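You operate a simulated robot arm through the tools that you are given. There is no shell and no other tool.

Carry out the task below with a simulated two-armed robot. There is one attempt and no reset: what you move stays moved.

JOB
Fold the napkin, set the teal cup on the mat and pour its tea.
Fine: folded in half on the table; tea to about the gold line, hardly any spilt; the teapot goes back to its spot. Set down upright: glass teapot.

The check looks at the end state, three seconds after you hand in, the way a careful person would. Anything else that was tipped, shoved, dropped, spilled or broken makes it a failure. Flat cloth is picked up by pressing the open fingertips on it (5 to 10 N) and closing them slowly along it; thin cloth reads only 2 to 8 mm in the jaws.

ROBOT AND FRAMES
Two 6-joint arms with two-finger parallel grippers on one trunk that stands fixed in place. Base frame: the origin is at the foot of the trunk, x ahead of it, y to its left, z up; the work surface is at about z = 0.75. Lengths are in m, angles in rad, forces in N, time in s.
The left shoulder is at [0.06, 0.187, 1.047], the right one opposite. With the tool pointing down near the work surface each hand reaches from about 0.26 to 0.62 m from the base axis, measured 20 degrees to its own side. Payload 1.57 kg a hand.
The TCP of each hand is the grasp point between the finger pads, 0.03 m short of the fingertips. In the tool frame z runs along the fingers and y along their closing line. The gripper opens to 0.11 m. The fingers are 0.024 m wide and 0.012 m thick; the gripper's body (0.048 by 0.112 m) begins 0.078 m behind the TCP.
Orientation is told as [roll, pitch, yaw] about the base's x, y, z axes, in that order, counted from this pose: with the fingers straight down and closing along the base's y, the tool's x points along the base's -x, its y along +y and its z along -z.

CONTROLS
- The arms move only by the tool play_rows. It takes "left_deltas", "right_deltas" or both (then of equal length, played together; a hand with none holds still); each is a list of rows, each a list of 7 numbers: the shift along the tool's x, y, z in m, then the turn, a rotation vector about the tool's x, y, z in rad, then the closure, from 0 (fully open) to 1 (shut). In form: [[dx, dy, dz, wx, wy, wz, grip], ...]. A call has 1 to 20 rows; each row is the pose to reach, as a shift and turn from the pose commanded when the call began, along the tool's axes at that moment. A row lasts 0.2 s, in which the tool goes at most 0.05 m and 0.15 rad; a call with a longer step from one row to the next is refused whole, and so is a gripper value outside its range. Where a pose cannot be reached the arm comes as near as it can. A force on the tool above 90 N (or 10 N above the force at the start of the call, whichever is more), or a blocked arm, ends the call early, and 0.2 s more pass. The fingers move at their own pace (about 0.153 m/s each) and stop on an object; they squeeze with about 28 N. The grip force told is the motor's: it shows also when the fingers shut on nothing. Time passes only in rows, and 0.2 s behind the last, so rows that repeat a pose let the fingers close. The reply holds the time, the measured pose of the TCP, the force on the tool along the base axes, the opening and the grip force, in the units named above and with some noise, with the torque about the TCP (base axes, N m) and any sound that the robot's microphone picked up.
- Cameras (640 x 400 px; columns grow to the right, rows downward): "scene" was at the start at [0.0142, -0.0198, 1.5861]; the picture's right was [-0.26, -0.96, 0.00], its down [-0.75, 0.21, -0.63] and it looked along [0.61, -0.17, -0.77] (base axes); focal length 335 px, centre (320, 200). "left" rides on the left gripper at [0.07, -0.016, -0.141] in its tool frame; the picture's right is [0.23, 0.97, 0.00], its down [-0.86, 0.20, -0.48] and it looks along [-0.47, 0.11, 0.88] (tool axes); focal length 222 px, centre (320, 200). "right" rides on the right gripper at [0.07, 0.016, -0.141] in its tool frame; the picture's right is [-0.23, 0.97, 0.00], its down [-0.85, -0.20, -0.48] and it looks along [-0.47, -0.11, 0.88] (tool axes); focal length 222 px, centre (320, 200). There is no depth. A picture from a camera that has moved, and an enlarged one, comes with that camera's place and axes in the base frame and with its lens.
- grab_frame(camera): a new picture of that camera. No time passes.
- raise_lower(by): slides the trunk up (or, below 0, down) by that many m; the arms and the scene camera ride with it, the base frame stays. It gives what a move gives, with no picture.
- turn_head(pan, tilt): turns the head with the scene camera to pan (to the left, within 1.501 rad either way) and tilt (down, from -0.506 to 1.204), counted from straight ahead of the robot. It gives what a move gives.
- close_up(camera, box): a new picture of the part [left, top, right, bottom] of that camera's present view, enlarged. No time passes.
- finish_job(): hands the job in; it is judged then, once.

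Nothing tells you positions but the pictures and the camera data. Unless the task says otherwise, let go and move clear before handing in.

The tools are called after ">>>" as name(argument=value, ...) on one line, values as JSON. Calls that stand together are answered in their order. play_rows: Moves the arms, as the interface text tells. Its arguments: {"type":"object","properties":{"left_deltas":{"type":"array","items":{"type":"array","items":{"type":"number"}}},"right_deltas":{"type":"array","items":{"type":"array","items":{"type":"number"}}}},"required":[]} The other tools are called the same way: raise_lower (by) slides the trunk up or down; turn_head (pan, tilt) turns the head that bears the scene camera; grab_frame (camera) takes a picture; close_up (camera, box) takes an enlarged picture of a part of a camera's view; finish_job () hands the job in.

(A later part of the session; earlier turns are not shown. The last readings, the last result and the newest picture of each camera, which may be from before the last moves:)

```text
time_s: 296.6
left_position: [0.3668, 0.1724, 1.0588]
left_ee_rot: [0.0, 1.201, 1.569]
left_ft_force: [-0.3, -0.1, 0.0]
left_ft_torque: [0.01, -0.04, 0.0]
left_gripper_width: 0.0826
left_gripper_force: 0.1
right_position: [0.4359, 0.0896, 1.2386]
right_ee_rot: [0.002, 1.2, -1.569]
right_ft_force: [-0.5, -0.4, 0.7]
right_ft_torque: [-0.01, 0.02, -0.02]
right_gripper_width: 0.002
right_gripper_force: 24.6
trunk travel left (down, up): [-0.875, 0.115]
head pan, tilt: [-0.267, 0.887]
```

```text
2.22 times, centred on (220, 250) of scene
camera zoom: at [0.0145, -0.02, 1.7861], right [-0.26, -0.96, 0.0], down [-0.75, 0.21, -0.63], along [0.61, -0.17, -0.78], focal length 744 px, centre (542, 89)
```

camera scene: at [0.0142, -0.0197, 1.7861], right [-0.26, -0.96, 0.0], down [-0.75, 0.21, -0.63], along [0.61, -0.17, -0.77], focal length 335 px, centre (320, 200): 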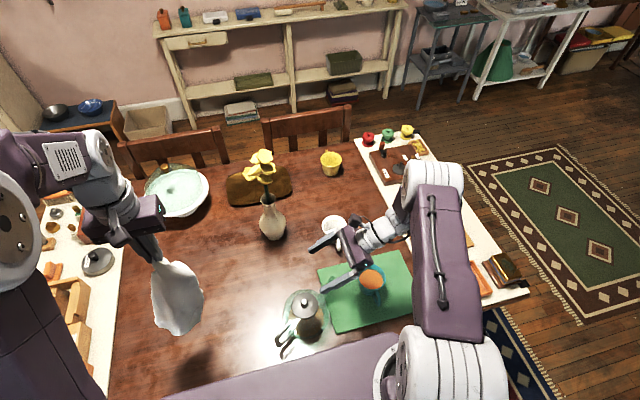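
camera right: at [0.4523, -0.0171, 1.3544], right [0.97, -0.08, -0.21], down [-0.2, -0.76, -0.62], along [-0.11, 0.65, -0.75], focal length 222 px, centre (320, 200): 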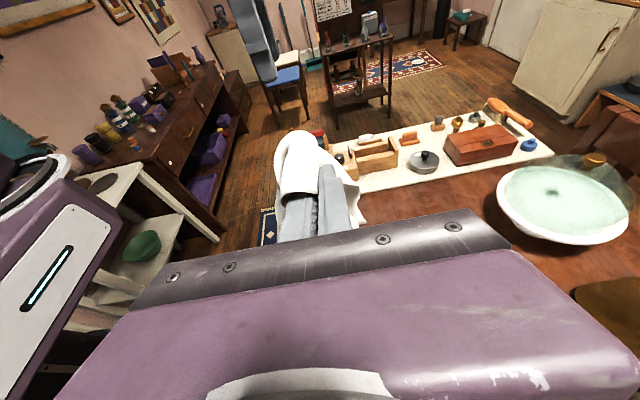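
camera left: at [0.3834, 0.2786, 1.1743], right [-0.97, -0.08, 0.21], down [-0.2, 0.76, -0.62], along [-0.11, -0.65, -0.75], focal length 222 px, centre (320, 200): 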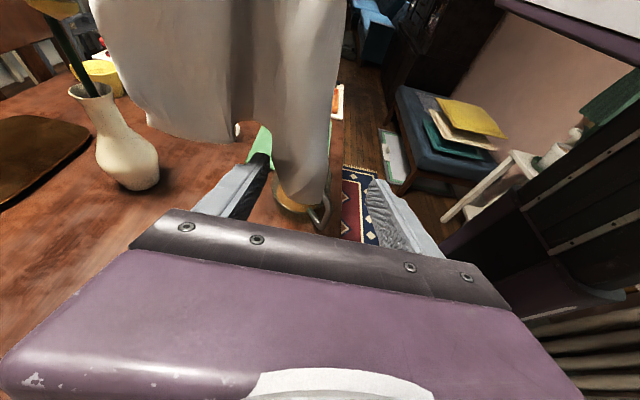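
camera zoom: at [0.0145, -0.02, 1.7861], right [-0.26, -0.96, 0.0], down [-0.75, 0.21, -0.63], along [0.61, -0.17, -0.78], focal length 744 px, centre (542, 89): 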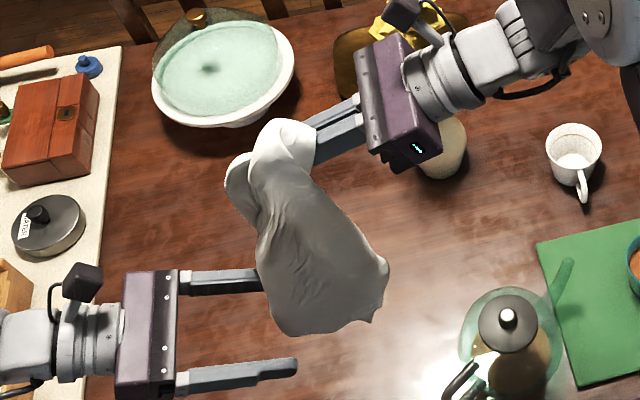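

>>> play_rows(left_deltas=[[-0.01, -0.005, 0.015, 0, 0, 0, 0.25], [-0.0198, -0.011, 0.0291, 0, 0, 0, 0.25], [-0.0198, -0.011, 0.0291, 0, 0, 0, 0.35], [-0.0198, -0.011, 0.0291, 0, 0, 0, 0.42], [-0.0198, -0.011, 0.0291, 0, 0, 0, 0.5], [-0.0198, -0.011, 0.0291, 0, 0, 0, 0.6], [-0.0198, -0.011, 0.0291, 0, 0, 0, 0.7], [-0.0198, -0.011, 0.0291, 0, 0, 0, 0.8], [-0.0198, -0.011, 0.0291, 0, 0, 0, 0.9], [-0.0198, -0.011, 0.0291, 0, 0, 0, 1.0], [-0.0198, -0.011, 0.0291, 0, 0, 0, 1.0]])

>>> grab_frame(camera="left")

>>> close_up(camera="scene", box=[100, 160, 340, 340])

```text
time_s: 299.0
left_position: [0.3768, 0.1531, 1.0312]
left_ee_rot: [-0.003, 1.198, 1.568]
left_ft_force: [0.1, -0.2, 0.2]
left_ft_torque: [0.0, -0.01, 0.02]
left_gripper_width: 0.0023
left_gripper_force: 23.4
right_position: [0.4354, 0.0901, 1.2401]
right_ee_rot: [0.002, 1.199, -1.57]
right_ft_force: [-0.3, -0.3, -0.3]
right_ft_torque: [-0.02, -0.04, -0.03]
right_gripper_width: 0.0024
right_gripper_force: 23.7
trunk travel left (down, up): [-0.875, 0.115]
head pan, tilt: [-0.267, 0.887]
```

```text
taken
camera left: at [0.3932, 0.2589, 1.1464], right [-0.97, -0.08, 0.21], down [-0.2, 0.76, -0.62], along [-0.11, -0.65, -0.75], focal length 222 px, centre (320, 200)
```

left: 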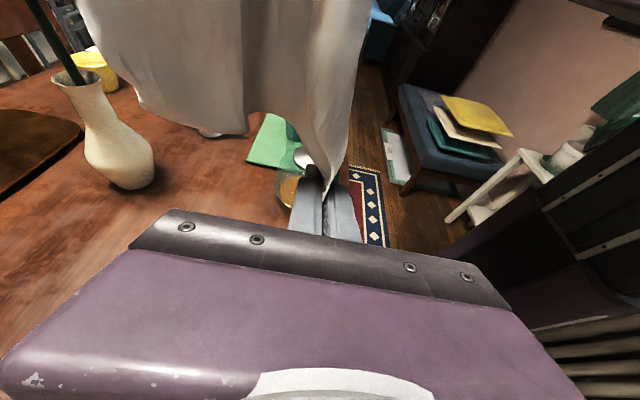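

```text
2.22 times, centred on (220, 250) of scene
camera zoom: at [0.0143, -0.0197, 1.7861], right [-0.26, -0.96, 0.0], down [-0.75, 0.21, -0.63], along [0.61, -0.17, -0.78], focal length 744 px, centre (542, 89)
```

zoom: 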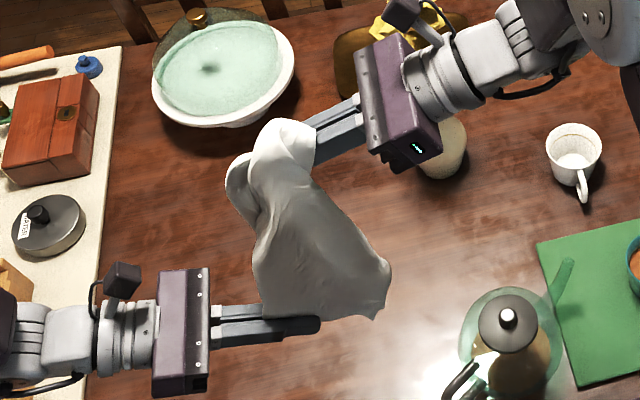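

The left hand has the low corner (2.3 mm). I'll raise it and let the right hand go, so the napkin hangs from a true corner.

>>> play_rows(left_deltas=[[0.02, 0, -0.021, 0, 0, 0, 1], [0.04, 0, -0.042, 0, 0, 0, 1], [0.06, 0, -0.063, 0, 0, 0, 1], [0.08, 0, -0.085, 0, 0, 0, 1], [0.1, 0, -0.106, 0, 0, 0, 1], [0.12, 0, -0.127, 0, 0, 0, 1], [0.14, 0, -0.148, 0, 0, 0, 1], [0.1595, 0, -0.1692, 0, 0, 0, 1], [0.1595, 0, -0.1692, 0, 0, 0, 1]])

>>> play_rows(right_deltas=[[0, 0, 0, 0, 0, 0, 0.9], [0, 0, 0, 0, 0, 0, 0.7], [0, 0, 0, 0, 0, 0, 0.5], [0, 0, -0.02, 0, 0, 0, 0.3], [0, 0, -0.05, 0, 0, 0, 0], [0, 0, -0.085, 0, 0, 0, 0], [0, 0, -0.12, 0, 0, 0, 0], [0, 0, -0.14, 0, 0, 0, 0], [0, 0, -0.14, 0, 0, 0, 0]])

>>> grab_frame(camera="right")

>>> close_up(camera="scene", box=[60, 160, 340, 370])

```text
time_s: 301.0
left_position: [0.3774, 0.2556, 1.2416]
left_ee_rot: [0.001, 1.2, 1.568]
left_ft_force: [0.2, -0.6, -1.1]
left_ft_torque: [-0.01, 0.01, -0.01]
left_gripper_width: 0.002
left_gripper_force: 24.1
right_position: [0.4357, 0.0902, 1.2384]
right_ee_rot: [0.002, 1.199, -1.567]
right_ft_force: [0.0, -0.1, 0.0]
right_ft_torque: [0.04, -0.03, 0.01]
right_gripper_width: 0.0025
right_gripper_force: 23.7
trunk travel left (down, up): [-0.875, 0.115]
head pan, tilt: [-0.267, 0.887]
```

```text
time_s: 303.0
left_position: [0.3787, 0.2547, 1.2408]
left_ee_rot: [-0.003, 1.202, 1.567]
left_ft_force: [-0.2, -0.4, -1.3]
left_ft_torque: [0.0, -0.03, -0.02]
left_gripper_width: 0.0021
left_gripper_force: 23.3
right_position: [0.4319, -0.0416, 1.2907]
right_ee_rot: [0.002, 1.199, -1.57]
right_ft_force: [-0.1, -0.5, -0.4]
right_ft_torque: [0.02, 0.01, 0.01]
right_gripper_width: 0.11
right_gripper_force: 0.1
trunk travel left (down, up): [-0.875, 0.115]
head pan, tilt: [-0.267, 0.887]
```

```text
taken
camera right: at [0.4482, -0.1492, 1.4063], right [0.97, -0.08, -0.21], down [-0.2, -0.76, -0.62], along [-0.11, 0.65, -0.75], focal length 222 px, centre (320, 200)
```

right: 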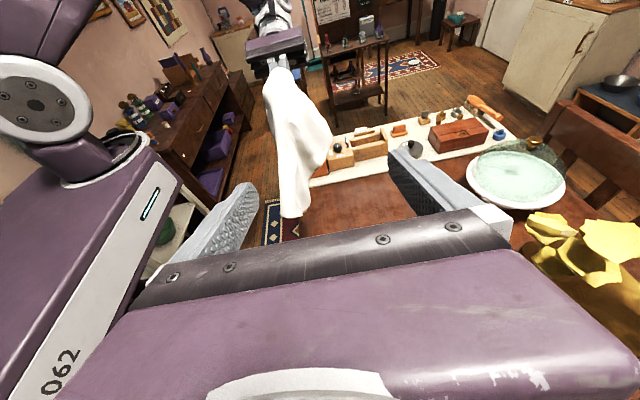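

```text
1.90 times, centred on (200, 265) of scene
camera zoom: at [0.0145, -0.019, 1.7861], right [-0.26, -0.96, 0.0], down [-0.75, 0.2, -0.63], along [0.61, -0.17, -0.78], focal length 637 px, centre (549, 76)
```

zoom: 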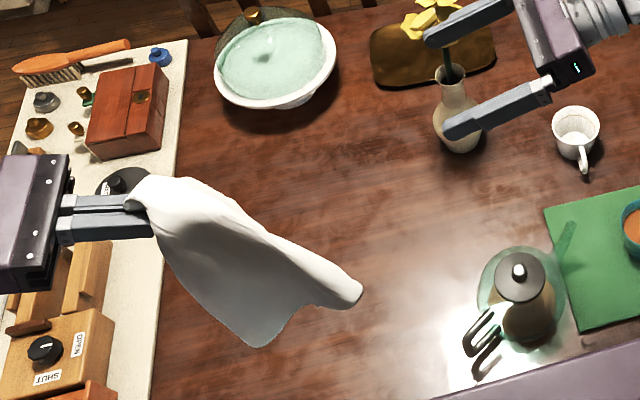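

>>> close_up(camera="right", box=[230, 40, 370, 240])

```text
2.00 times, centred on (300, 140) of right
camera zoom: at [0.4482, -0.1492, 1.4063], right [0.97, -0.08, -0.21], down [-0.2, -0.76, -0.62], along [-0.11, 0.65, -0.75], focal length 444 px, centre (360, 320)
```

zoom: 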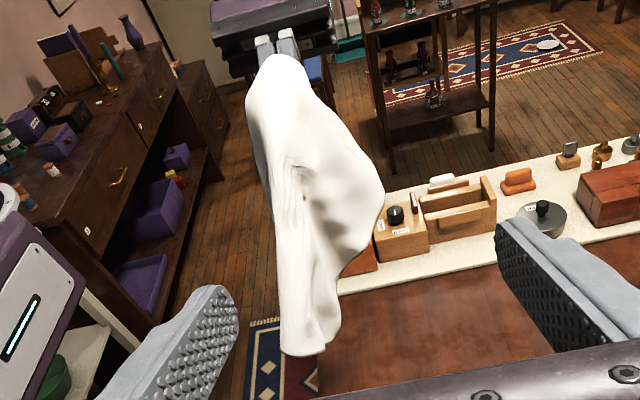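

>>> play_rows(right_deltas=[[0, 0, 0, 0, 0, 0, 0], [0, 0, 0, 0, 0, 0, 0], [0, 0, 0, 0, 0, 0, 0], [0, 0, 0, 0, 0, 0, 0], [0, 0, 0, 0, 0, 0, 0], [0, 0, 0, 0, 0, 0, 0], [0, 0, 0, 0, 0, 0, 0], [0, 0, 0, 0, 0, 0, 0], [0, 0, 0, 0, 0, 0, 0], [0, 0, 0, 0, 0, 0, 0]])

>>> close_up(camera="right", box=[230, 40, 370, 240])

>>> close_up(camera="scene", box=[60, 160, 340, 370])

```text
time_s: 305.2
left_position: [0.3765, 0.2542, 1.2408]
left_ee_rot: [-0.001, 1.201, 1.567]
left_ft_force: [-0.7, -0.6, -0.5]
left_ft_torque: [0.0, -0.01, 0.0]
left_gripper_width: 0.002
left_gripper_force: 24.2
right_position: [0.4308, -0.0428, 1.2911]
right_ee_rot: [0.002, 1.2, -1.567]
right_ft_force: [-0.9, 0.4, 0.7]
right_ft_torque: [0.01, -0.03, -0.02]
right_gripper_width: 0.1101
right_gripper_force: 0.2
trunk travel left (down, up): [-0.875, 0.115]
head pan, tilt: [-0.267, 0.887]
```

```text
2.00 times, centred on (300, 140) of right
camera zoom: at [0.448, -0.1495, 1.4061], right [0.97, -0.08, -0.21], down [-0.2, -0.76, -0.62], along [-0.11, 0.65, -0.75], focal length 444 px, centre (360, 320)
```

zoom: 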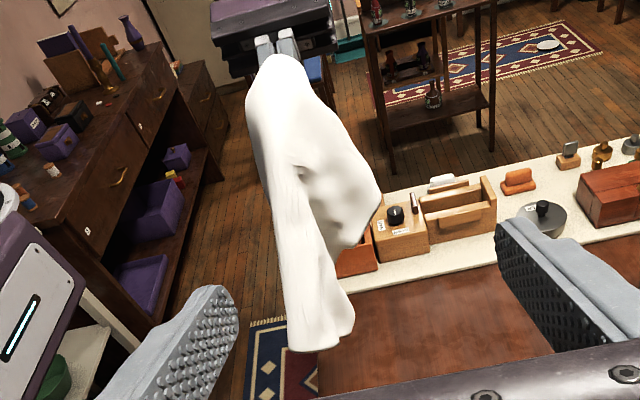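

```text
1.90 times, centred on (200, 265) of scene
camera zoom: at [0.0142, -0.0197, 1.7861], right [-0.26, -0.96, 0.0], down [-0.75, 0.21, -0.63], along [0.61, -0.17, -0.77], focal length 637 px, centre (549, 76)
```

zoom: 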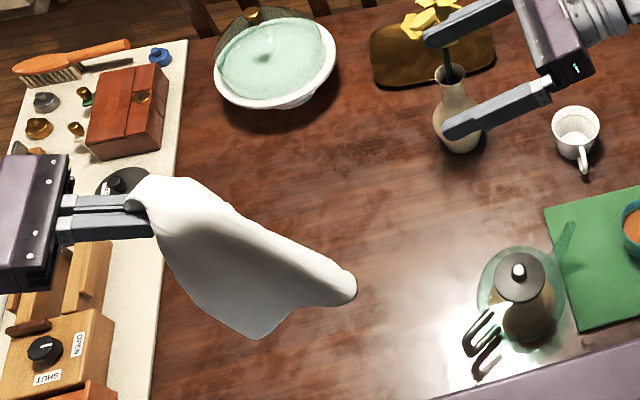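

>>> grab_frame(camera="left")

>>> grab_frame(camera="scene")

```text
taken
camera left: at [0.394, 0.3611, 1.3557], right [-0.97, -0.08, 0.21], down [-0.2, 0.76, -0.62], along [-0.11, -0.65, -0.75], focal length 222 px, centre (320, 200)
```

left: 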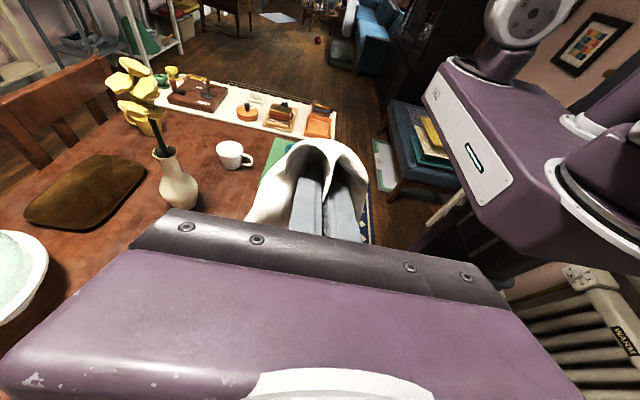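

```text
taken
camera scene: at [0.0142, -0.0197, 1.7861], right [-0.26, -0.96, 0.0], down [-0.75, 0.21, -0.63], along [0.61, -0.17, -0.77], focal length 335 px, centre (320, 200)
```

scene: 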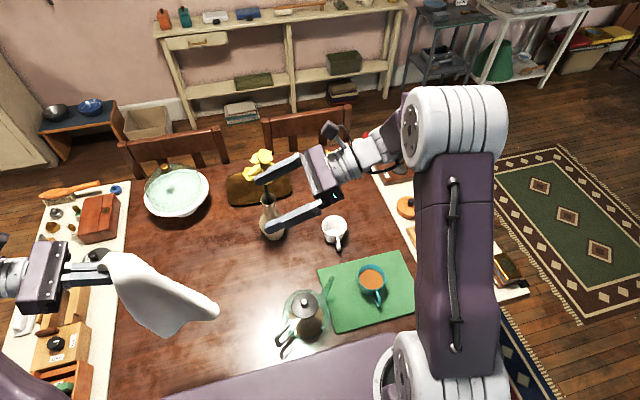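

I triangulate the lowest corner at about (0.367, 0.274, 0.92), with another corner at (0.326, 0.118, 1.08). I'll bring the right hand in below to grab the lowest corner.

>>> play_rows(right_deltas=[[-0.024, -0.006, 0.024, 0, 0, 0, 0], [-0.048, -0.012, 0.049, 0, 0, 0, 0], [-0.072, -0.018, 0.073, 0, 0, 0, 0], [-0.096, -0.024, 0.098, 0, 0, 0, 0], [-0.12, -0.03, 0.122, 0, 0, 0, 0], [-0.144, -0.037, 0.146, 0, 0, 0, 0], [-0.168, -0.043, 0.171, 0, 0, 0, 0], [-0.192, -0.049, 0.195, 0, 0, 0, 0], [-0.216, -0.055, 0.22, 0, 0, 0, 0], [-0.2334, -0.061, 0.2441, 0, 0, 0, 0], [-0.2334, -0.061, 0.2441, 0, 0, 0, 0]])

>>> grab_frame(camera="right")

>>> close_up(camera="scene", box=[60, 200, 340, 390])

```text
time_s: 307.6
left_position: [0.3767, 0.255, 1.24]
left_ee_rot: [-0.002, 1.199, 1.567]
left_ft_force: [-1.3, 0.1, -0.1]
left_ft_torque: [0.0, 0.01, 0.01]
left_gripper_width: 0.0019
left_gripper_force: 23.6
right_position: [0.3717, 0.1007, 0.9857]
right_ee_rot: [0.004, 1.199, -1.569]
right_ft_force: [-0.3, -0.1, 0.8]
right_ft_torque: [-0.01, 0.05, 0.01]
right_gripper_width: 0.11
right_gripper_force: 0.0
trunk travel left (down, up): [-0.875, 0.115]
head pan, tilt: [-0.267, 0.887]
```

```text
taken
camera right: at [0.3878, -0.0061, 1.1015], right [0.97, -0.08, -0.21], down [-0.2, -0.76, -0.62], along [-0.11, 0.65, -0.75], focal length 222 px, centre (320, 200)
```

right: 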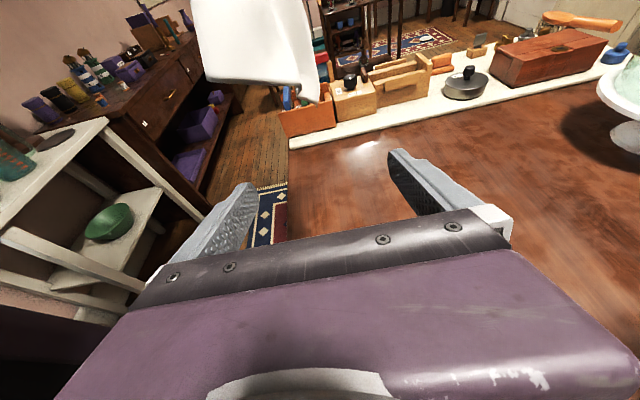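

```text
2.11 times, centred on (200, 295) of scene
camera zoom: at [0.0142, -0.0201, 1.7861], right [-0.26, -0.96, 0.0], down [-0.75, 0.21, -0.63], along [0.61, -0.17, -0.78], focal length 704 px, centre (573, 0)
```

zoom: 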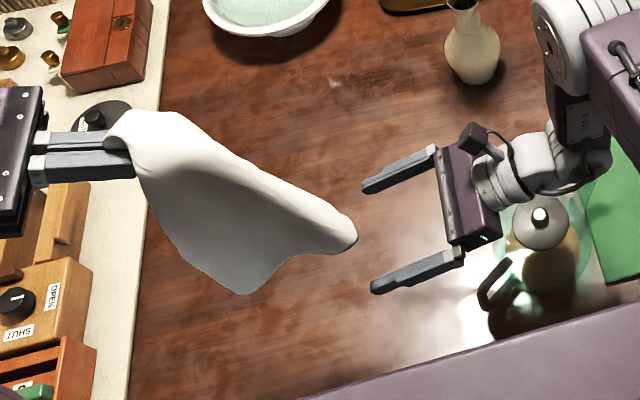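

The lowest corner is at about (0.378, 0.30, 0.92) and adjoins the left-held corner, so holding both gives a hanging flat sheet. Advancing to grab it.

>>> play_rows(right_deltas=[[0.005, 0.001, 0.03, 0, 0, 0, 0.1], [0.01, 0.002, 0.06, 0, 0, 0, 0.2], [0.015, 0.003, 0.09, 0, 0, 0, 0.25], [0.02, 0.004, 0.12, 0, 0, 0, 0.25], [0.025, 0.005, 0.15, 0, 0, 0, 0.25], [0.025, 0.005, 0.15, 0, 0, 0, 0.25]])

>>> close_up(camera="right", box=[140, 0, 500, 240])

>>> close_up(camera="scene", box=[60, 200, 340, 390])

```text
time_s: 309.0
left_position: [0.3767, 0.2568, 1.2399]
left_ee_rot: [-0.002, 1.2, 1.568]
left_ft_force: [-0.6, 0.4, -0.1]
left_ft_torque: [-0.01, -0.01, 0.01]
left_gripper_width: 0.0021
left_gripper_force: 23.6
right_position: [0.3743, 0.249, 0.955]
right_ee_rot: [0.0, 1.2, -1.571]
right_ft_force: [-0.6, -0.6, 0.5]
right_ft_torque: [-0.02, 0.02, 0.02]
right_gripper_width: 0.0826
right_gripper_force: 0.1
trunk travel left (down, up): [-0.875, 0.115]
head pan, tilt: [-0.267, 0.887]
```

```text
1.67 times, centred on (320, 120) of right
camera zoom: at [0.3914, 0.1419, 1.0694], right [0.97, -0.08, -0.21], down [-0.2, -0.76, -0.62], along [-0.11, 0.65, -0.75], focal length 370 px, centre (320, 333)
```

zoom: 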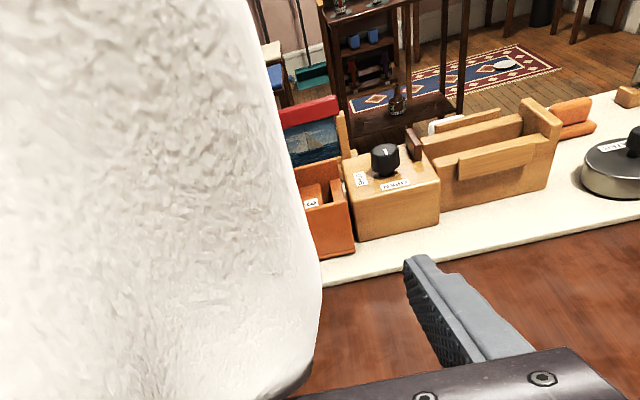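

```text
2.11 times, centred on (200, 295) of scene
camera zoom: at [0.0144, -0.0204, 1.7861], right [-0.26, -0.96, 0.0], down [-0.75, 0.21, -0.63], along [0.61, -0.17, -0.78], focal length 704 px, centre (573, 0)
```

zoom: 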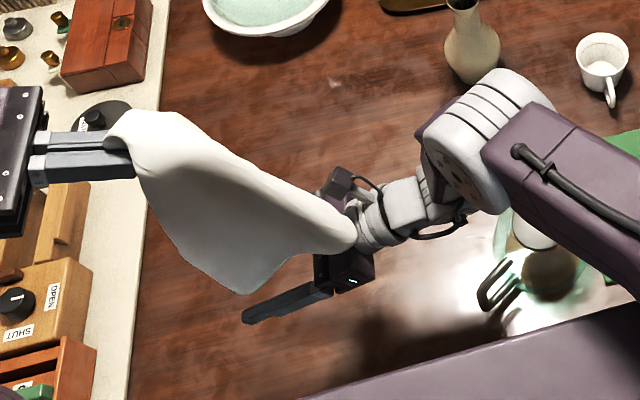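

>>> play_rows(right_deltas=[[0, 0, 0.015, 0, 0, 0, 0.25], [0, 0, 0.03, 0, 0, 0, 0.25], [0, 0, 0.043, 0, 0, 0, 0.25], [0, 0, 0.043, 0, 0, 0, 0.35], [0, 0, 0.043, 0, 0, 0, 0.45], [0, 0, 0.043, 0, 0, 0, 0.55], [0, 0, 0.043, 0, 0, 0, 0.65], [0, 0, 0.043, 0, 0, 0, 0.75], [0, 0, 0.043, 0, 0, 0, 0.85], [0, 0, 0.043, 0, 0, 0, 1.0], [0, 0, 0.043, 0, 0, 0, 1.0]])

>>> close_up(camera="scene", box=[60, 200, 340, 390])

>>> grab_frame(camera="right")

```text
time_s: 311.4
left_position: [0.3769, 0.2563, 1.2406]
left_ee_rot: [0.0, 1.2, 1.569]
left_ft_force: [0.0, 0.2, -0.5]
left_ft_torque: [0.01, -0.01, 0.0]
left_gripper_width: 0.0022
left_gripper_force: 23.4
right_position: [0.376, 0.2924, 0.9368]
right_ee_rot: [-0.001, 1.199, -1.569]
right_ft_force: [0.0, 0.6, 0.6]
right_ft_torque: [0.01, -0.01, 0.0]
right_gripper_width: 0.0001
right_gripper_force: 21.6
trunk travel left (down, up): [-0.875, 0.115]
head pan, tilt: [-0.267, 0.887]
```

```text
2.11 times, centred on (200, 295) of scene
camera zoom: at [0.0142, -0.0196, 1.7861], right [-0.26, -0.96, 0.0], down [-0.75, 0.21, -0.63], along [0.61, -0.17, -0.77], focal length 704 px, centre (573, 0)
```

zoom: 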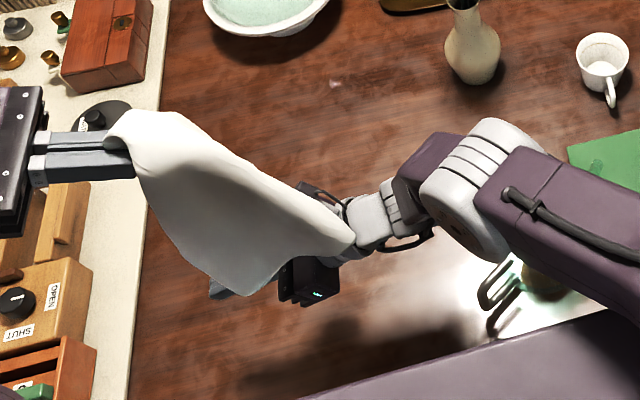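

```text
taken
camera right: at [0.3929, 0.1846, 1.0536], right [0.97, -0.08, -0.21], down [-0.2, -0.76, -0.62], along [-0.11, 0.65, -0.75], focal length 222 px, centre (320, 200)
```

right: 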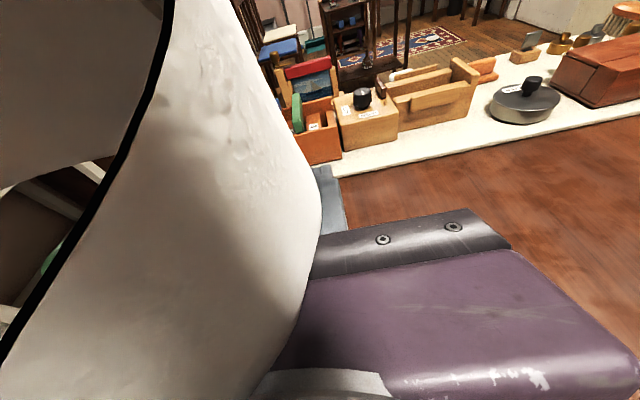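

I misjudged the depth: better triangulation from two right-hand views puts that corner at (0.382, 0.197, 1.00). Backing out and re-approaching.

>>> play_rows(right_deltas=[[0, 0, -0.03, 0, 0, 0, 0.8], [0, 0, -0.07, 0, 0, 0, 0.5], [0, 0, -0.11, 0, 0, 0, 0.2], [0, 0, -0.15, 0, 0, 0, 0.2], [0, 0, -0.19, 0, 0, 0, 0.2], [0, 0, -0.2, 0, 0, 0, 0.2], [0, 0, -0.2, 0, 0, 0, 0.2]])

>>> grab_frame(camera="right")

```text
time_s: 313.0
left_position: [0.3783, 0.2577, 1.2407]
left_ee_rot: [-0.001, 1.202, 1.565]
left_ft_force: [-0.1, -0.8, 0.1]
left_ft_torque: [-0.02, -0.01, -0.01]
left_gripper_width: 0.002
left_gripper_force: 23.4
right_position: [0.3735, 0.1043, 1.0126]
right_ee_rot: [0.002, 1.2, -1.569]
right_ft_force: [0.0, -0.7, 0.1]
right_ft_torque: [0.0, -0.02, 0.01]
right_gripper_width: 0.0878
right_gripper_force: 0.1
trunk travel left (down, up): [-0.875, 0.115]
head pan, tilt: [-0.267, 0.887]
```

```text
taken
camera right: at [0.3918, -0.003, 1.1278], right [0.97, -0.08, -0.21], down [-0.2, -0.76, -0.62], along [-0.11, 0.65, -0.75], focal length 222 px, centre (320, 200)
```

right: 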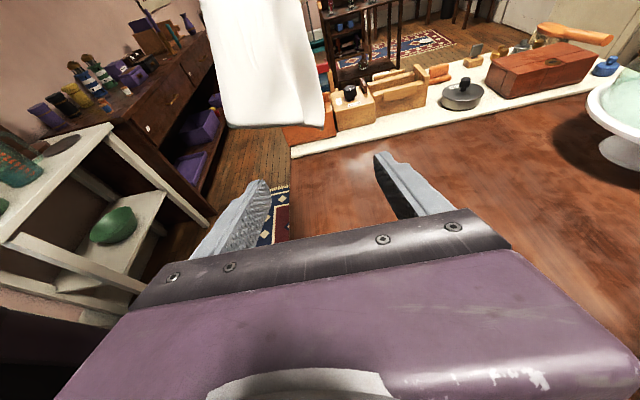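

The corner hangs as a narrow multi-layer strip facing the hand. I'll shake the left hand a bit to open the folds.

>>> play_rows(left_deltas=[[0.03, 0.03, -0.02, 0, 0, 0, 1], [0.0, -0.01, 0.0, 0, 0, 0, 1], [0.03, -0.045, -0.02, 0, 0, 0, 1], [0.0, -0.01, 0.0, 0, 0, 0, 1], [0.03, 0.03, -0.02, 0, 0, 0, 1], [0.0, -0.01, 0.0, 0, 0, 0, 1], [0.03, -0.045, -0.02, 0, 0, 0, 1], [0.0, -0.01, 0.0, 0, 0, 0, 1], [0.045, 0, -0.02, 0, 0, 0, 1], [0.0, 0, 0, 0, 0, 0, 1], [0.045, 0, -0.02, 0, 0, 0, 1], [0, 0, 0, 0, 0, 0, 1], [0.045, 0, -0.02, 0, 0, 0, 1], [0, 0, 0, 0, 0, 0, 1], [0, 0, 0, 0, 0, 0, 1], [0, 0, 0, 0, 0, 0, 1], [0, 0, 0, 0, 0, 0, 1], [0, 0, 0, 0, 0, 0, 1]])

>>> grab_frame(camera="right")

>>> grab_frame(camera="scene")

```text
refused: row 2 steps farther than a row can; nothing moved
```

```text
taken
camera right: at [0.3918, -0.003, 1.1278], right [0.97, -0.08, -0.21], down [-0.2, -0.76, -0.62], along [-0.11, 0.65, -0.75], focal length 222 px, centre (320, 200)
```

right: 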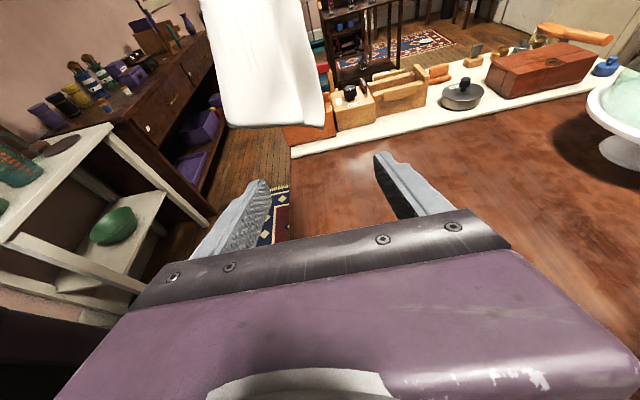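

```text
taken
camera scene: at [0.0144, -0.0191, 1.7861], right [-0.26, -0.96, 0.0], down [-0.75, 0.2, -0.63], along [0.61, -0.17, -0.77], focal length 335 px, centre (320, 200)
```

scene: 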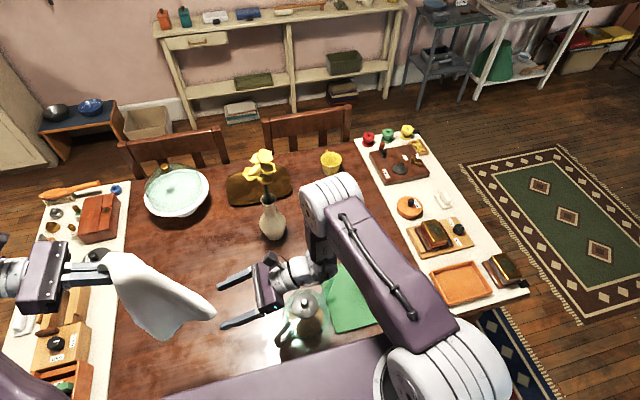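

>>> play_rows(left_deltas=[[0.045, 0, 0, 0, 0, 0, 1], [0, 0, 0, 0, 0, 0, 1], [0.045, 0, 0, 0, 0, 0, 1], [0, 0, 0, 0, 0, 0, 1], [0.045, 0, 0, 0, 0, 0, 1], [0, 0, 0, 0, 0, 0, 1], [0, 0.045, 0, 0, 0, 0, 1], [0, 0, 0, 0, 0, 0, 1], [0, 0.045, 0, 0, 0, 0, 1], [0, 0, 0, 0, 0, 0, 1], [0, 0.045, 0, 0, 0, 0, 1], [0, 0, 0, 0, 0, 0, 1], [0, 0, -0.045, 0, 0, 0, 1], [0, 0, 0, 0, 0, 0, 1], [0, 0, -0.045, 0, 0, 0, 1], [0, 0, 0, 0, 0, 0, 1], [0, 0, 0, 0, 0, 0, 1], [0, 0, 0, 0, 0, 0, 1], [0, 0, 0, 0, 0, 0, 1], [0, 0, 0, 0, 0, 0, 1]])

>>> grab_frame(camera="right")

>>> close_up(camera="scene", box=[60, 220, 260, 370])

```text
time_s: 317.2
left_position: [0.3743, 0.2533, 1.2378]
left_ee_rot: [-0.001, 1.2, 1.567]
left_ft_force: [0.4, -0.9, -0.1]
left_ft_torque: [0.01, 0.01, 0.01]
left_gripper_width: 0.0018
left_gripper_force: 23.1
right_position: [0.3745, 0.1039, 1.0133]
right_ee_rot: [0.002, 1.199, -1.567]
right_ft_force: [-0.3, 0.2, 0.5]
right_ft_torque: [-0.01, 0.02, 0.0]
right_gripper_width: 0.0878
right_gripper_force: 0.1
trunk travel left (down, up): [-0.875, 0.115]
head pan, tilt: [-0.267, 0.887]
```

```text
taken
camera right: at [0.3917, -0.0037, 1.1277], right [0.97, -0.08, -0.21], down [-0.2, -0.76, -0.62], along [-0.11, 0.65, -0.75], focal length 222 px, centre (320, 200)
```

right: 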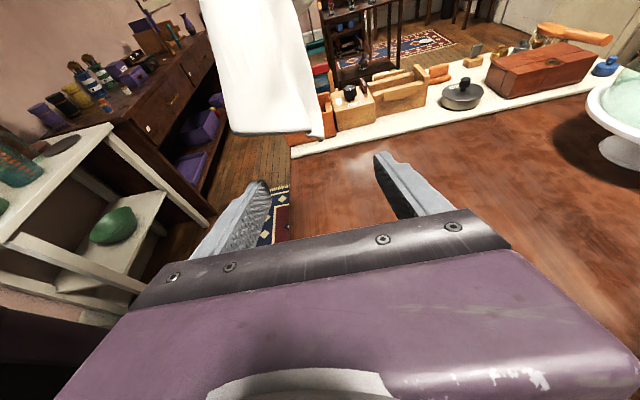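

```text
2.67 times, centred on (160, 295) of scene
camera zoom: at [0.0141, -0.0204, 1.7861], right [-0.27, -0.96, 0.0], down [-0.75, 0.21, -0.63], along [0.61, -0.17, -0.78], focal length 892 px, centre (747, -53)
```

zoom: 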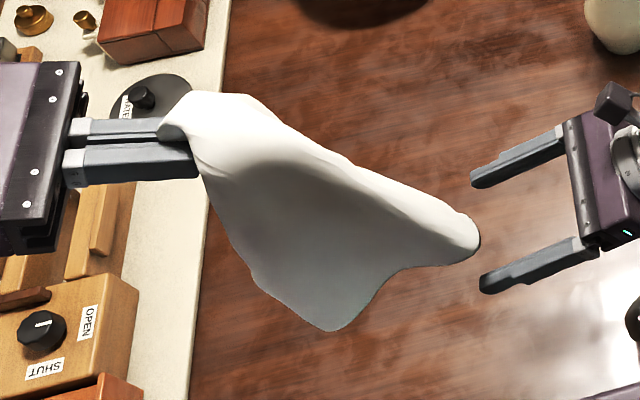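

Shaking didn't open it. I'll rotate the left hand about the vertical so the sheet turns edge-on to the right hand, making the lower corner easy to straddle.

>>> play_rows(left_deltas=[[0, 0, 0, 0.124, 0, -0.048, 1], [0, 0, 0, 0.249, 0, -0.097, 1], [0, 0, 0, 0.373, 0, -0.145, 1], [0, 0, 0, 0.497, 0, -0.193, 1], [0, 0, 0, 0.621, 0, -0.242, 1], [0, 0, 0, 0.7456, 0, -0.29, 1], [0, 0, 0, 0.7456, 0, -0.29, 1], [0, 0, 0, 0.7456, 0, -0.29, 1], [0, 0, 0, 0.7456, 0, -0.29, 1]], right_deltas=[[0, 0, -0.02, 0, 0, 0, 0], [0, 0, -0.05, 0, 0, 0, 0], [0, 0, -0.08, 0, 0, 0, 0], [0, 0, -0.08, 0, 0, 0, 0], [0, 0, -0.08, 0, 0, 0, 0], [0, 0, -0.08, 0, 0, 0, 0], [0, 0, -0.08, 0, 0, 0, 0], [0, 0, -0.08, 0, 0, 0, 0], [0, 0, -0.08, 0, 0, 0, 0]])

>>> grab_frame(camera="right")

>>> close_up(camera="scene", box=[60, 220, 260, 370])

```text
time_s: 319.2
left_position: [0.3743, 0.254, 1.239]
left_ee_rot: [-0.002, 1.2, 2.369]
left_ft_force: [0.8, 0.4, -0.1]
left_ft_torque: [0.0, -0.02, -0.03]
left_gripper_width: 0.002
left_gripper_force: 23.4
right_position: [0.3729, 0.0303, 1.0401]
right_ee_rot: [0.0, 1.198, -1.571]
right_ft_force: [1.2, 0.0, -0.2]
right_ft_torque: [0.0, -0.03, 0.01]
right_gripper_width: 0.1098
right_gripper_force: 0.0
trunk travel left (down, up): [-0.875, 0.115]
head pan, tilt: [-0.267, 0.887]
```

```text
taken
camera right: at [0.3905, -0.0769, 1.156], right [0.97, -0.08, -0.21], down [-0.2, -0.76, -0.62], along [-0.11, 0.65, -0.75], focal length 222 px, centre (320, 200)
```

right: 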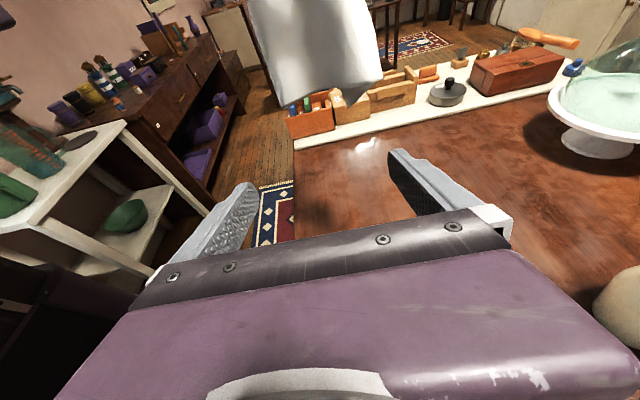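

```text
2.67 times, centred on (160, 295) of scene
camera zoom: at [0.0139, -0.0202, 1.7861], right [-0.26, -0.96, 0.0], down [-0.75, 0.21, -0.63], along [0.61, -0.17, -0.77], focal length 892 px, centre (747, -53)
```

zoom: 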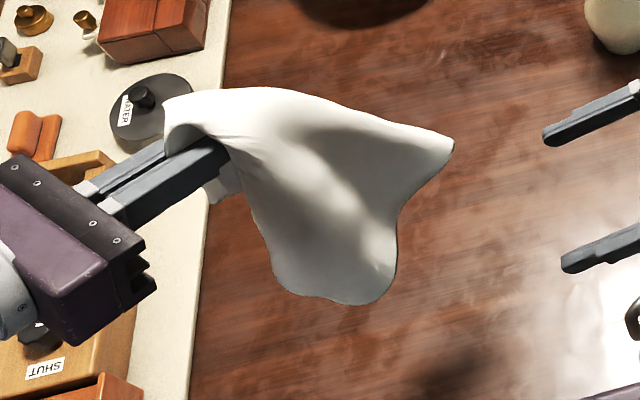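

The sheet's right lower corner is now at (0.447, 0.141, 1.05), pointing toward the right hand. I'll move in to straddle it.

>>> play_rows(right_deltas=[[0.012, 0.012, 0.015, 0, 0, 0, 0.2], [0.024, 0.024, 0.03, 0, 0, 0, 0.35], [0.036, 0.036, 0.045, 0, 0, 0, 0.35], [0.048, 0.05, 0.06, 0, 0, 0, 0.35], [0.058, 0.062, 0.075, 0, 0, 0, 0.35], [0.065, 0.072, 0.088, 0, 0, 0, 0.35], [0.065, 0.072, 0.088, 0, 0, 0, 0.35]])

>>> close_up(camera="right", box=[140, 0, 500, 240])

>>> close_up(camera="scene", box=[100, 220, 300, 370])

```text
time_s: 320.8
left_position: [0.375, 0.254, 1.2392]
left_ee_rot: [-0.001, 1.201, 2.367]
left_ft_force: [-0.4, 0.7, -0.6]
left_ft_torque: [0.0, -0.01, -0.02]
left_gripper_width: 0.0021
left_gripper_force: 23.7
right_position: [0.4475, 0.1363, 1.0683]
right_ee_rot: [0.002, 1.198, -1.568]
right_ft_force: [0.1, -0.1, -0.4]
right_ft_torque: [0.02, 0.01, -0.02]
right_gripper_width: 0.0713
right_gripper_force: 0.2
trunk travel left (down, up): [-0.875, 0.115]
head pan, tilt: [-0.267, 0.887]
```

```text
1.67 times, centred on (320, 120) of right
camera zoom: at [0.4645, 0.0289, 1.1839], right [0.97, -0.08, -0.21], down [-0.2, -0.76, -0.62], along [-0.11, 0.65, -0.75], focal length 370 px, centre (320, 333)
```

zoom: 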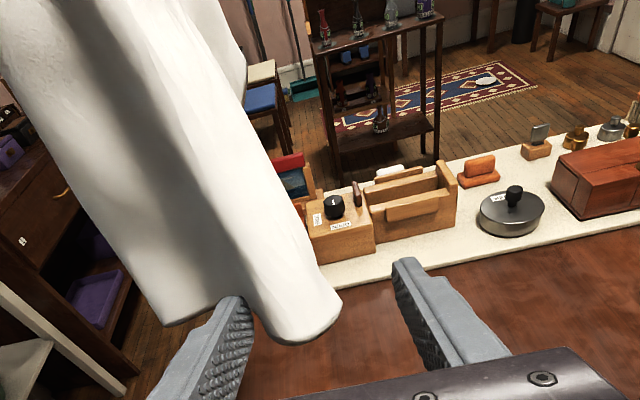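

```text
2.67 times, centred on (200, 295) of scene
camera zoom: at [0.0141, -0.0198, 1.7861], right [-0.26, -0.96, 0.0], down [-0.75, 0.21, -0.63], along [0.61, -0.17, -0.77], focal length 892 px, centre (640, -53)
```

zoom: 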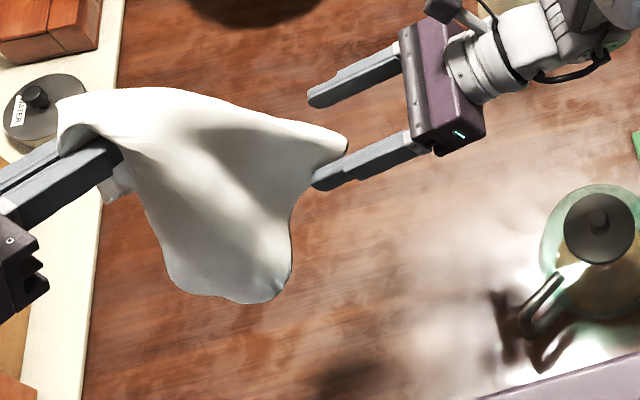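

>>> play_rows(right_deltas=[[0.01, 0, -0.002, 0, 0, 0, 0.35], [0.022, -0.002, -0.002, 0, 0, 0, 0.35], [0.022, -0.002, 0.004, 0, 0, 0, 0.45], [0.022, -0.002, 0.004, 0, 0, 0, 0.55], [0.022, -0.002, 0.004, 0, 0, 0, 0.65], [0.022, -0.002, 0.004, 0, 0, 0, 0.75], [0.022, -0.002, 0.004, 0, 0, 0, 0.85], [0.022, -0.002, 0.004, 0, 0, 0, 1.0], [0.022, -0.002, 0.004, 0, 0, 0, 1.0]])

>>> close_up(camera="right", box=[140, 0, 500, 240])

```text
time_s: 322.8
left_position: [0.3744, 0.2551, 1.239]
left_ee_rot: [-0.002, 1.202, 2.369]
left_ft_force: [0.3, -0.8, 0.1]
left_ft_torque: [0.0, 0.0, -0.01]
left_gripper_width: 0.0019
left_gripper_force: 23.4
right_position: [0.4449, 0.1473, 1.089]
right_ee_rot: [0.001, 1.199, -1.567]
right_ft_force: [-0.1, 0.1, 0.4]
right_ft_torque: [0.02, -0.02, 0.04]
right_gripper_width: 0.0122
right_gripper_force: 28.0
trunk travel left (down, up): [-0.875, 0.115]
head pan, tilt: [-0.267, 0.887]
```

```text
1.67 times, centred on (320, 120) of right
camera zoom: at [0.4619, 0.0405, 1.2035], right [0.97, -0.08, -0.21], down [-0.2, -0.76, -0.62], along [-0.11, 0.65, -0.75], focal length 370 px, centre (320, 333)
```

zoom: 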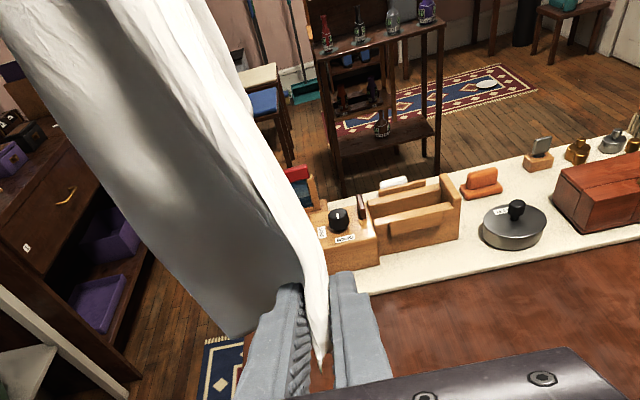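

The right hand holds a thick (12 mm) tongue. I'll pull the hands apart gently to stretch the cloth out, watching the force.

>>> play_rows(right_deltas=[[0.02, 0, -0.02, 0, 0, 0, 1], [0.045, 0, -0.04, 0, 0, 0, 1], [0.07, 0, -0.06, 0, 0, 0, 1], [0.095, 0, -0.08, 0, 0, 0, 1], [0.12, 0, -0.1, 0, 0, 0, 1], [0.12, 0, -0.1, 0, 0, 0, 1]])

>>> grab_frame(camera="right")

>>> close_up(camera="scene", box=[60, 180, 340, 380])

```text
time_s: 324.2
left_position: [0.3755, 0.2545, 1.2383]
left_ee_rot: [-0.001, 1.2, 2.369]
left_ft_force: [0.4, 1.0, -0.1]
left_ft_torque: [-0.01, -0.02, -0.04]
left_gripper_width: 0.0018
left_gripper_force: 23.6
right_position: [0.4455, 0.0974, 1.2353]
right_ee_rot: [0.0, 1.199, -1.571]
right_ft_force: [0.1, 0.8, -0.1]
right_ft_torque: [-0.03, 0.01, 0.01]
right_gripper_width: 0.0122
right_gripper_force: 28.4
trunk travel left (down, up): [-0.875, 0.115]
head pan, tilt: [-0.267, 0.887]
```

```text
taken
camera right: at [0.4621, -0.0095, 1.3501], right [0.97, -0.08, -0.21], down [-0.2, -0.76, -0.62], along [-0.11, 0.65, -0.75], focal length 222 px, centre (320, 200)
```

right: 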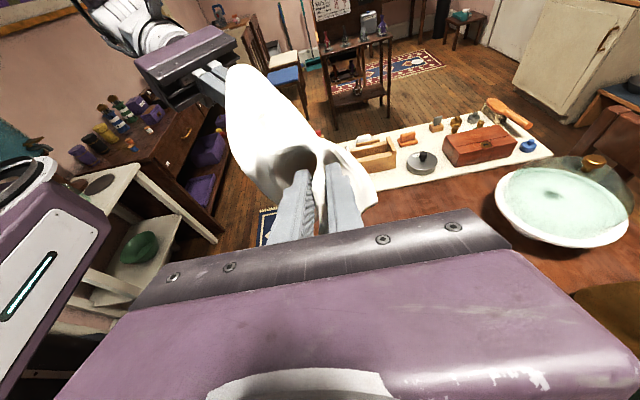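

```text
2.00 times, centred on (200, 280) of scene
camera zoom: at [0.0146, -0.0195, 1.7861], right [-0.26, -0.96, 0.0], down [-0.75, 0.21, -0.63], along [0.61, -0.17, -0.78], focal length 669 px, centre (560, 40)
```

zoom: 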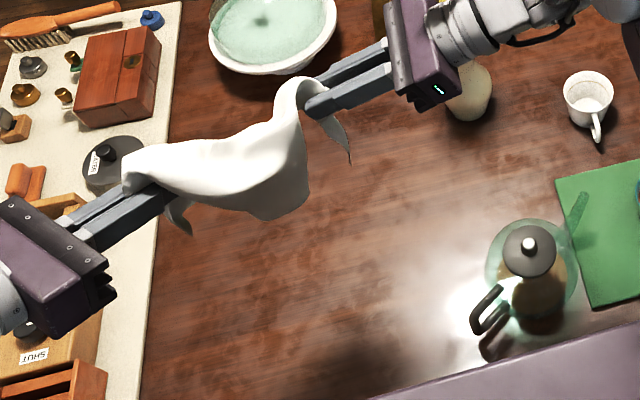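

>>> play_rows(right_deltas=[[0.008, 0, -0.02, 0, 0, 0, 1], [0.016, 0, -0.04, 0, 0, 0, 1], [0.024, 0, -0.06, 0, 0, 0, 1], [0.03, 0, -0.075, 0, 0, 0, 1]])

>>> play_rows(right_deltas=[[0.006, 0, -0.015, 0, 0, 0, 1], [0.012, 0, -0.03, 0, 0, 0, 1], [0.018, 0, -0.045, 0, 0, 0, 1]])

>>> close_up(camera="scene", box=[60, 180, 340, 380])

>>> grab_frame(camera="right")

```text
time_s: 325.2
left_position: [0.3744, 0.2533, 1.2384]
left_ee_rot: [-0.001, 1.2, 2.367]
left_ft_force: [0.7, 0.1, -0.1]
left_ft_torque: [-0.01, 0.02, -0.03]
left_gripper_width: 0.0019
left_gripper_force: 24.3
right_position: [0.445, 0.0394, 1.2907]
right_ee_rot: [0.002, 1.199, -1.569]
right_ft_force: [-0.4, 0.4, 0.4]
right_ft_torque: [-0.03, -0.01, 0.03]
right_gripper_width: 0.0126
right_gripper_force: 28.0
trunk travel left (down, up): [-0.875, 0.115]
head pan, tilt: [-0.267, 0.887]
```

```text
time_s: 326.0
left_position: [0.3736, 0.2533, 1.2389]
left_ee_rot: [-0.001, 1.201, 2.367]
left_ft_force: [3.2, -9.0, 2.9]
left_ft_torque: [0.29, 0.1, 0.01]
left_gripper_width: 0.0018
left_gripper_force: 24.0
right_position: [0.4459, 0.0036, 1.3249]
right_ee_rot: [0.003, 1.199, -1.57]
right_ft_force: [-2.8, 7.9, -1.2]
right_ft_torque: [-0.13, -0.09, 0.02]
right_gripper_width: 0.0127
right_gripper_force: 28.1
trunk travel left (down, up): [-0.875, 0.115]
head pan, tilt: [-0.267, 0.887]
```

```text
2.00 times, centred on (200, 280) of scene
camera zoom: at [0.0141, -0.02, 1.7861], right [-0.26, -0.96, 0.0], down [-0.75, 0.21, -0.63], along [0.61, -0.17, -0.77], focal length 669 px, centre (560, 40)
```

zoom: 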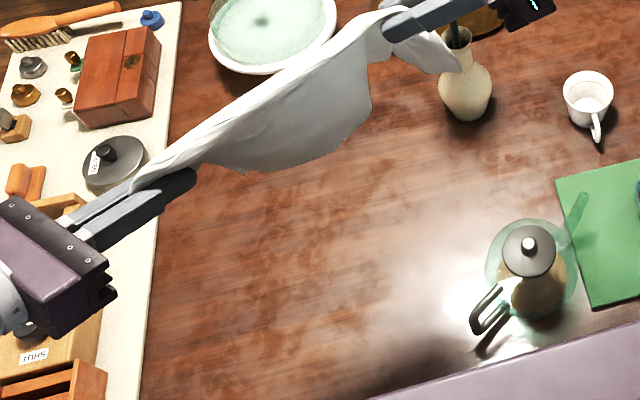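

```text
taken
camera right: at [0.4632, -0.1039, 1.4394], right [0.97, -0.08, -0.21], down [-0.2, -0.76, -0.62], along [-0.11, 0.65, -0.75], focal length 222 px, centre (320, 200)
```

right: 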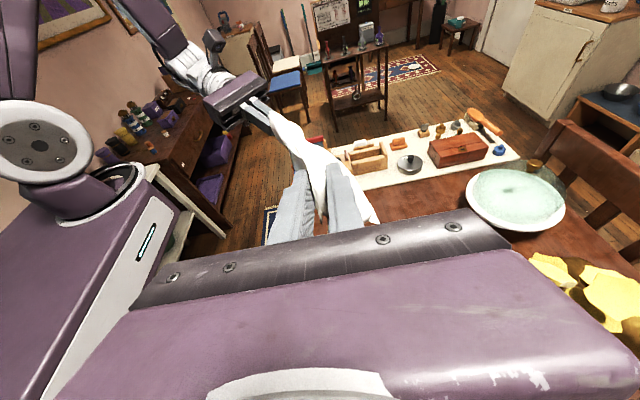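

>>> close_up(camera="scene", box=[130, 170, 310, 290])

>>> grab_frame(camera="left")

```text
3.33 times, centred on (220, 230) of scene
camera zoom: at [0.0141, -0.02, 1.7861], right [-0.26, -0.96, 0.0], down [-0.75, 0.21, -0.63], along [0.61, -0.17, -0.77], focal length 1116 px, centre (653, 100)
```

zoom: 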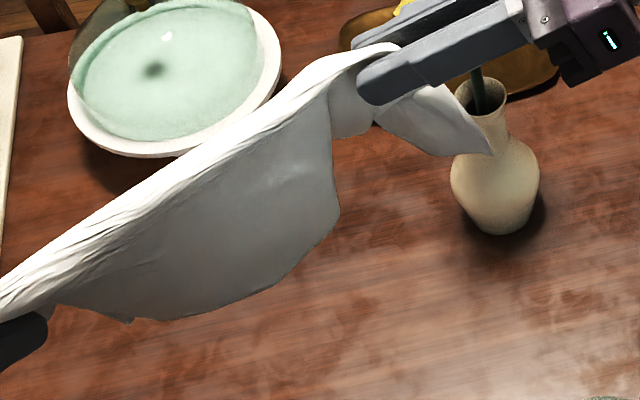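

```text
taken
camera left: at [0.3104, 0.3384, 1.3539], right [-0.62, -0.75, 0.21], down [-0.68, 0.39, -0.62], along [0.39, -0.53, -0.75], focal length 222 px, centre (320, 200)
```

left: 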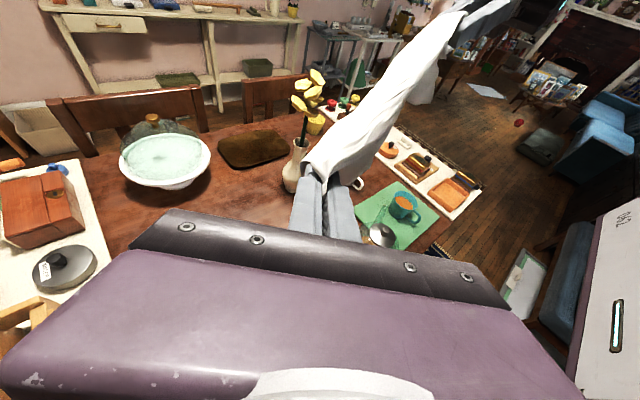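

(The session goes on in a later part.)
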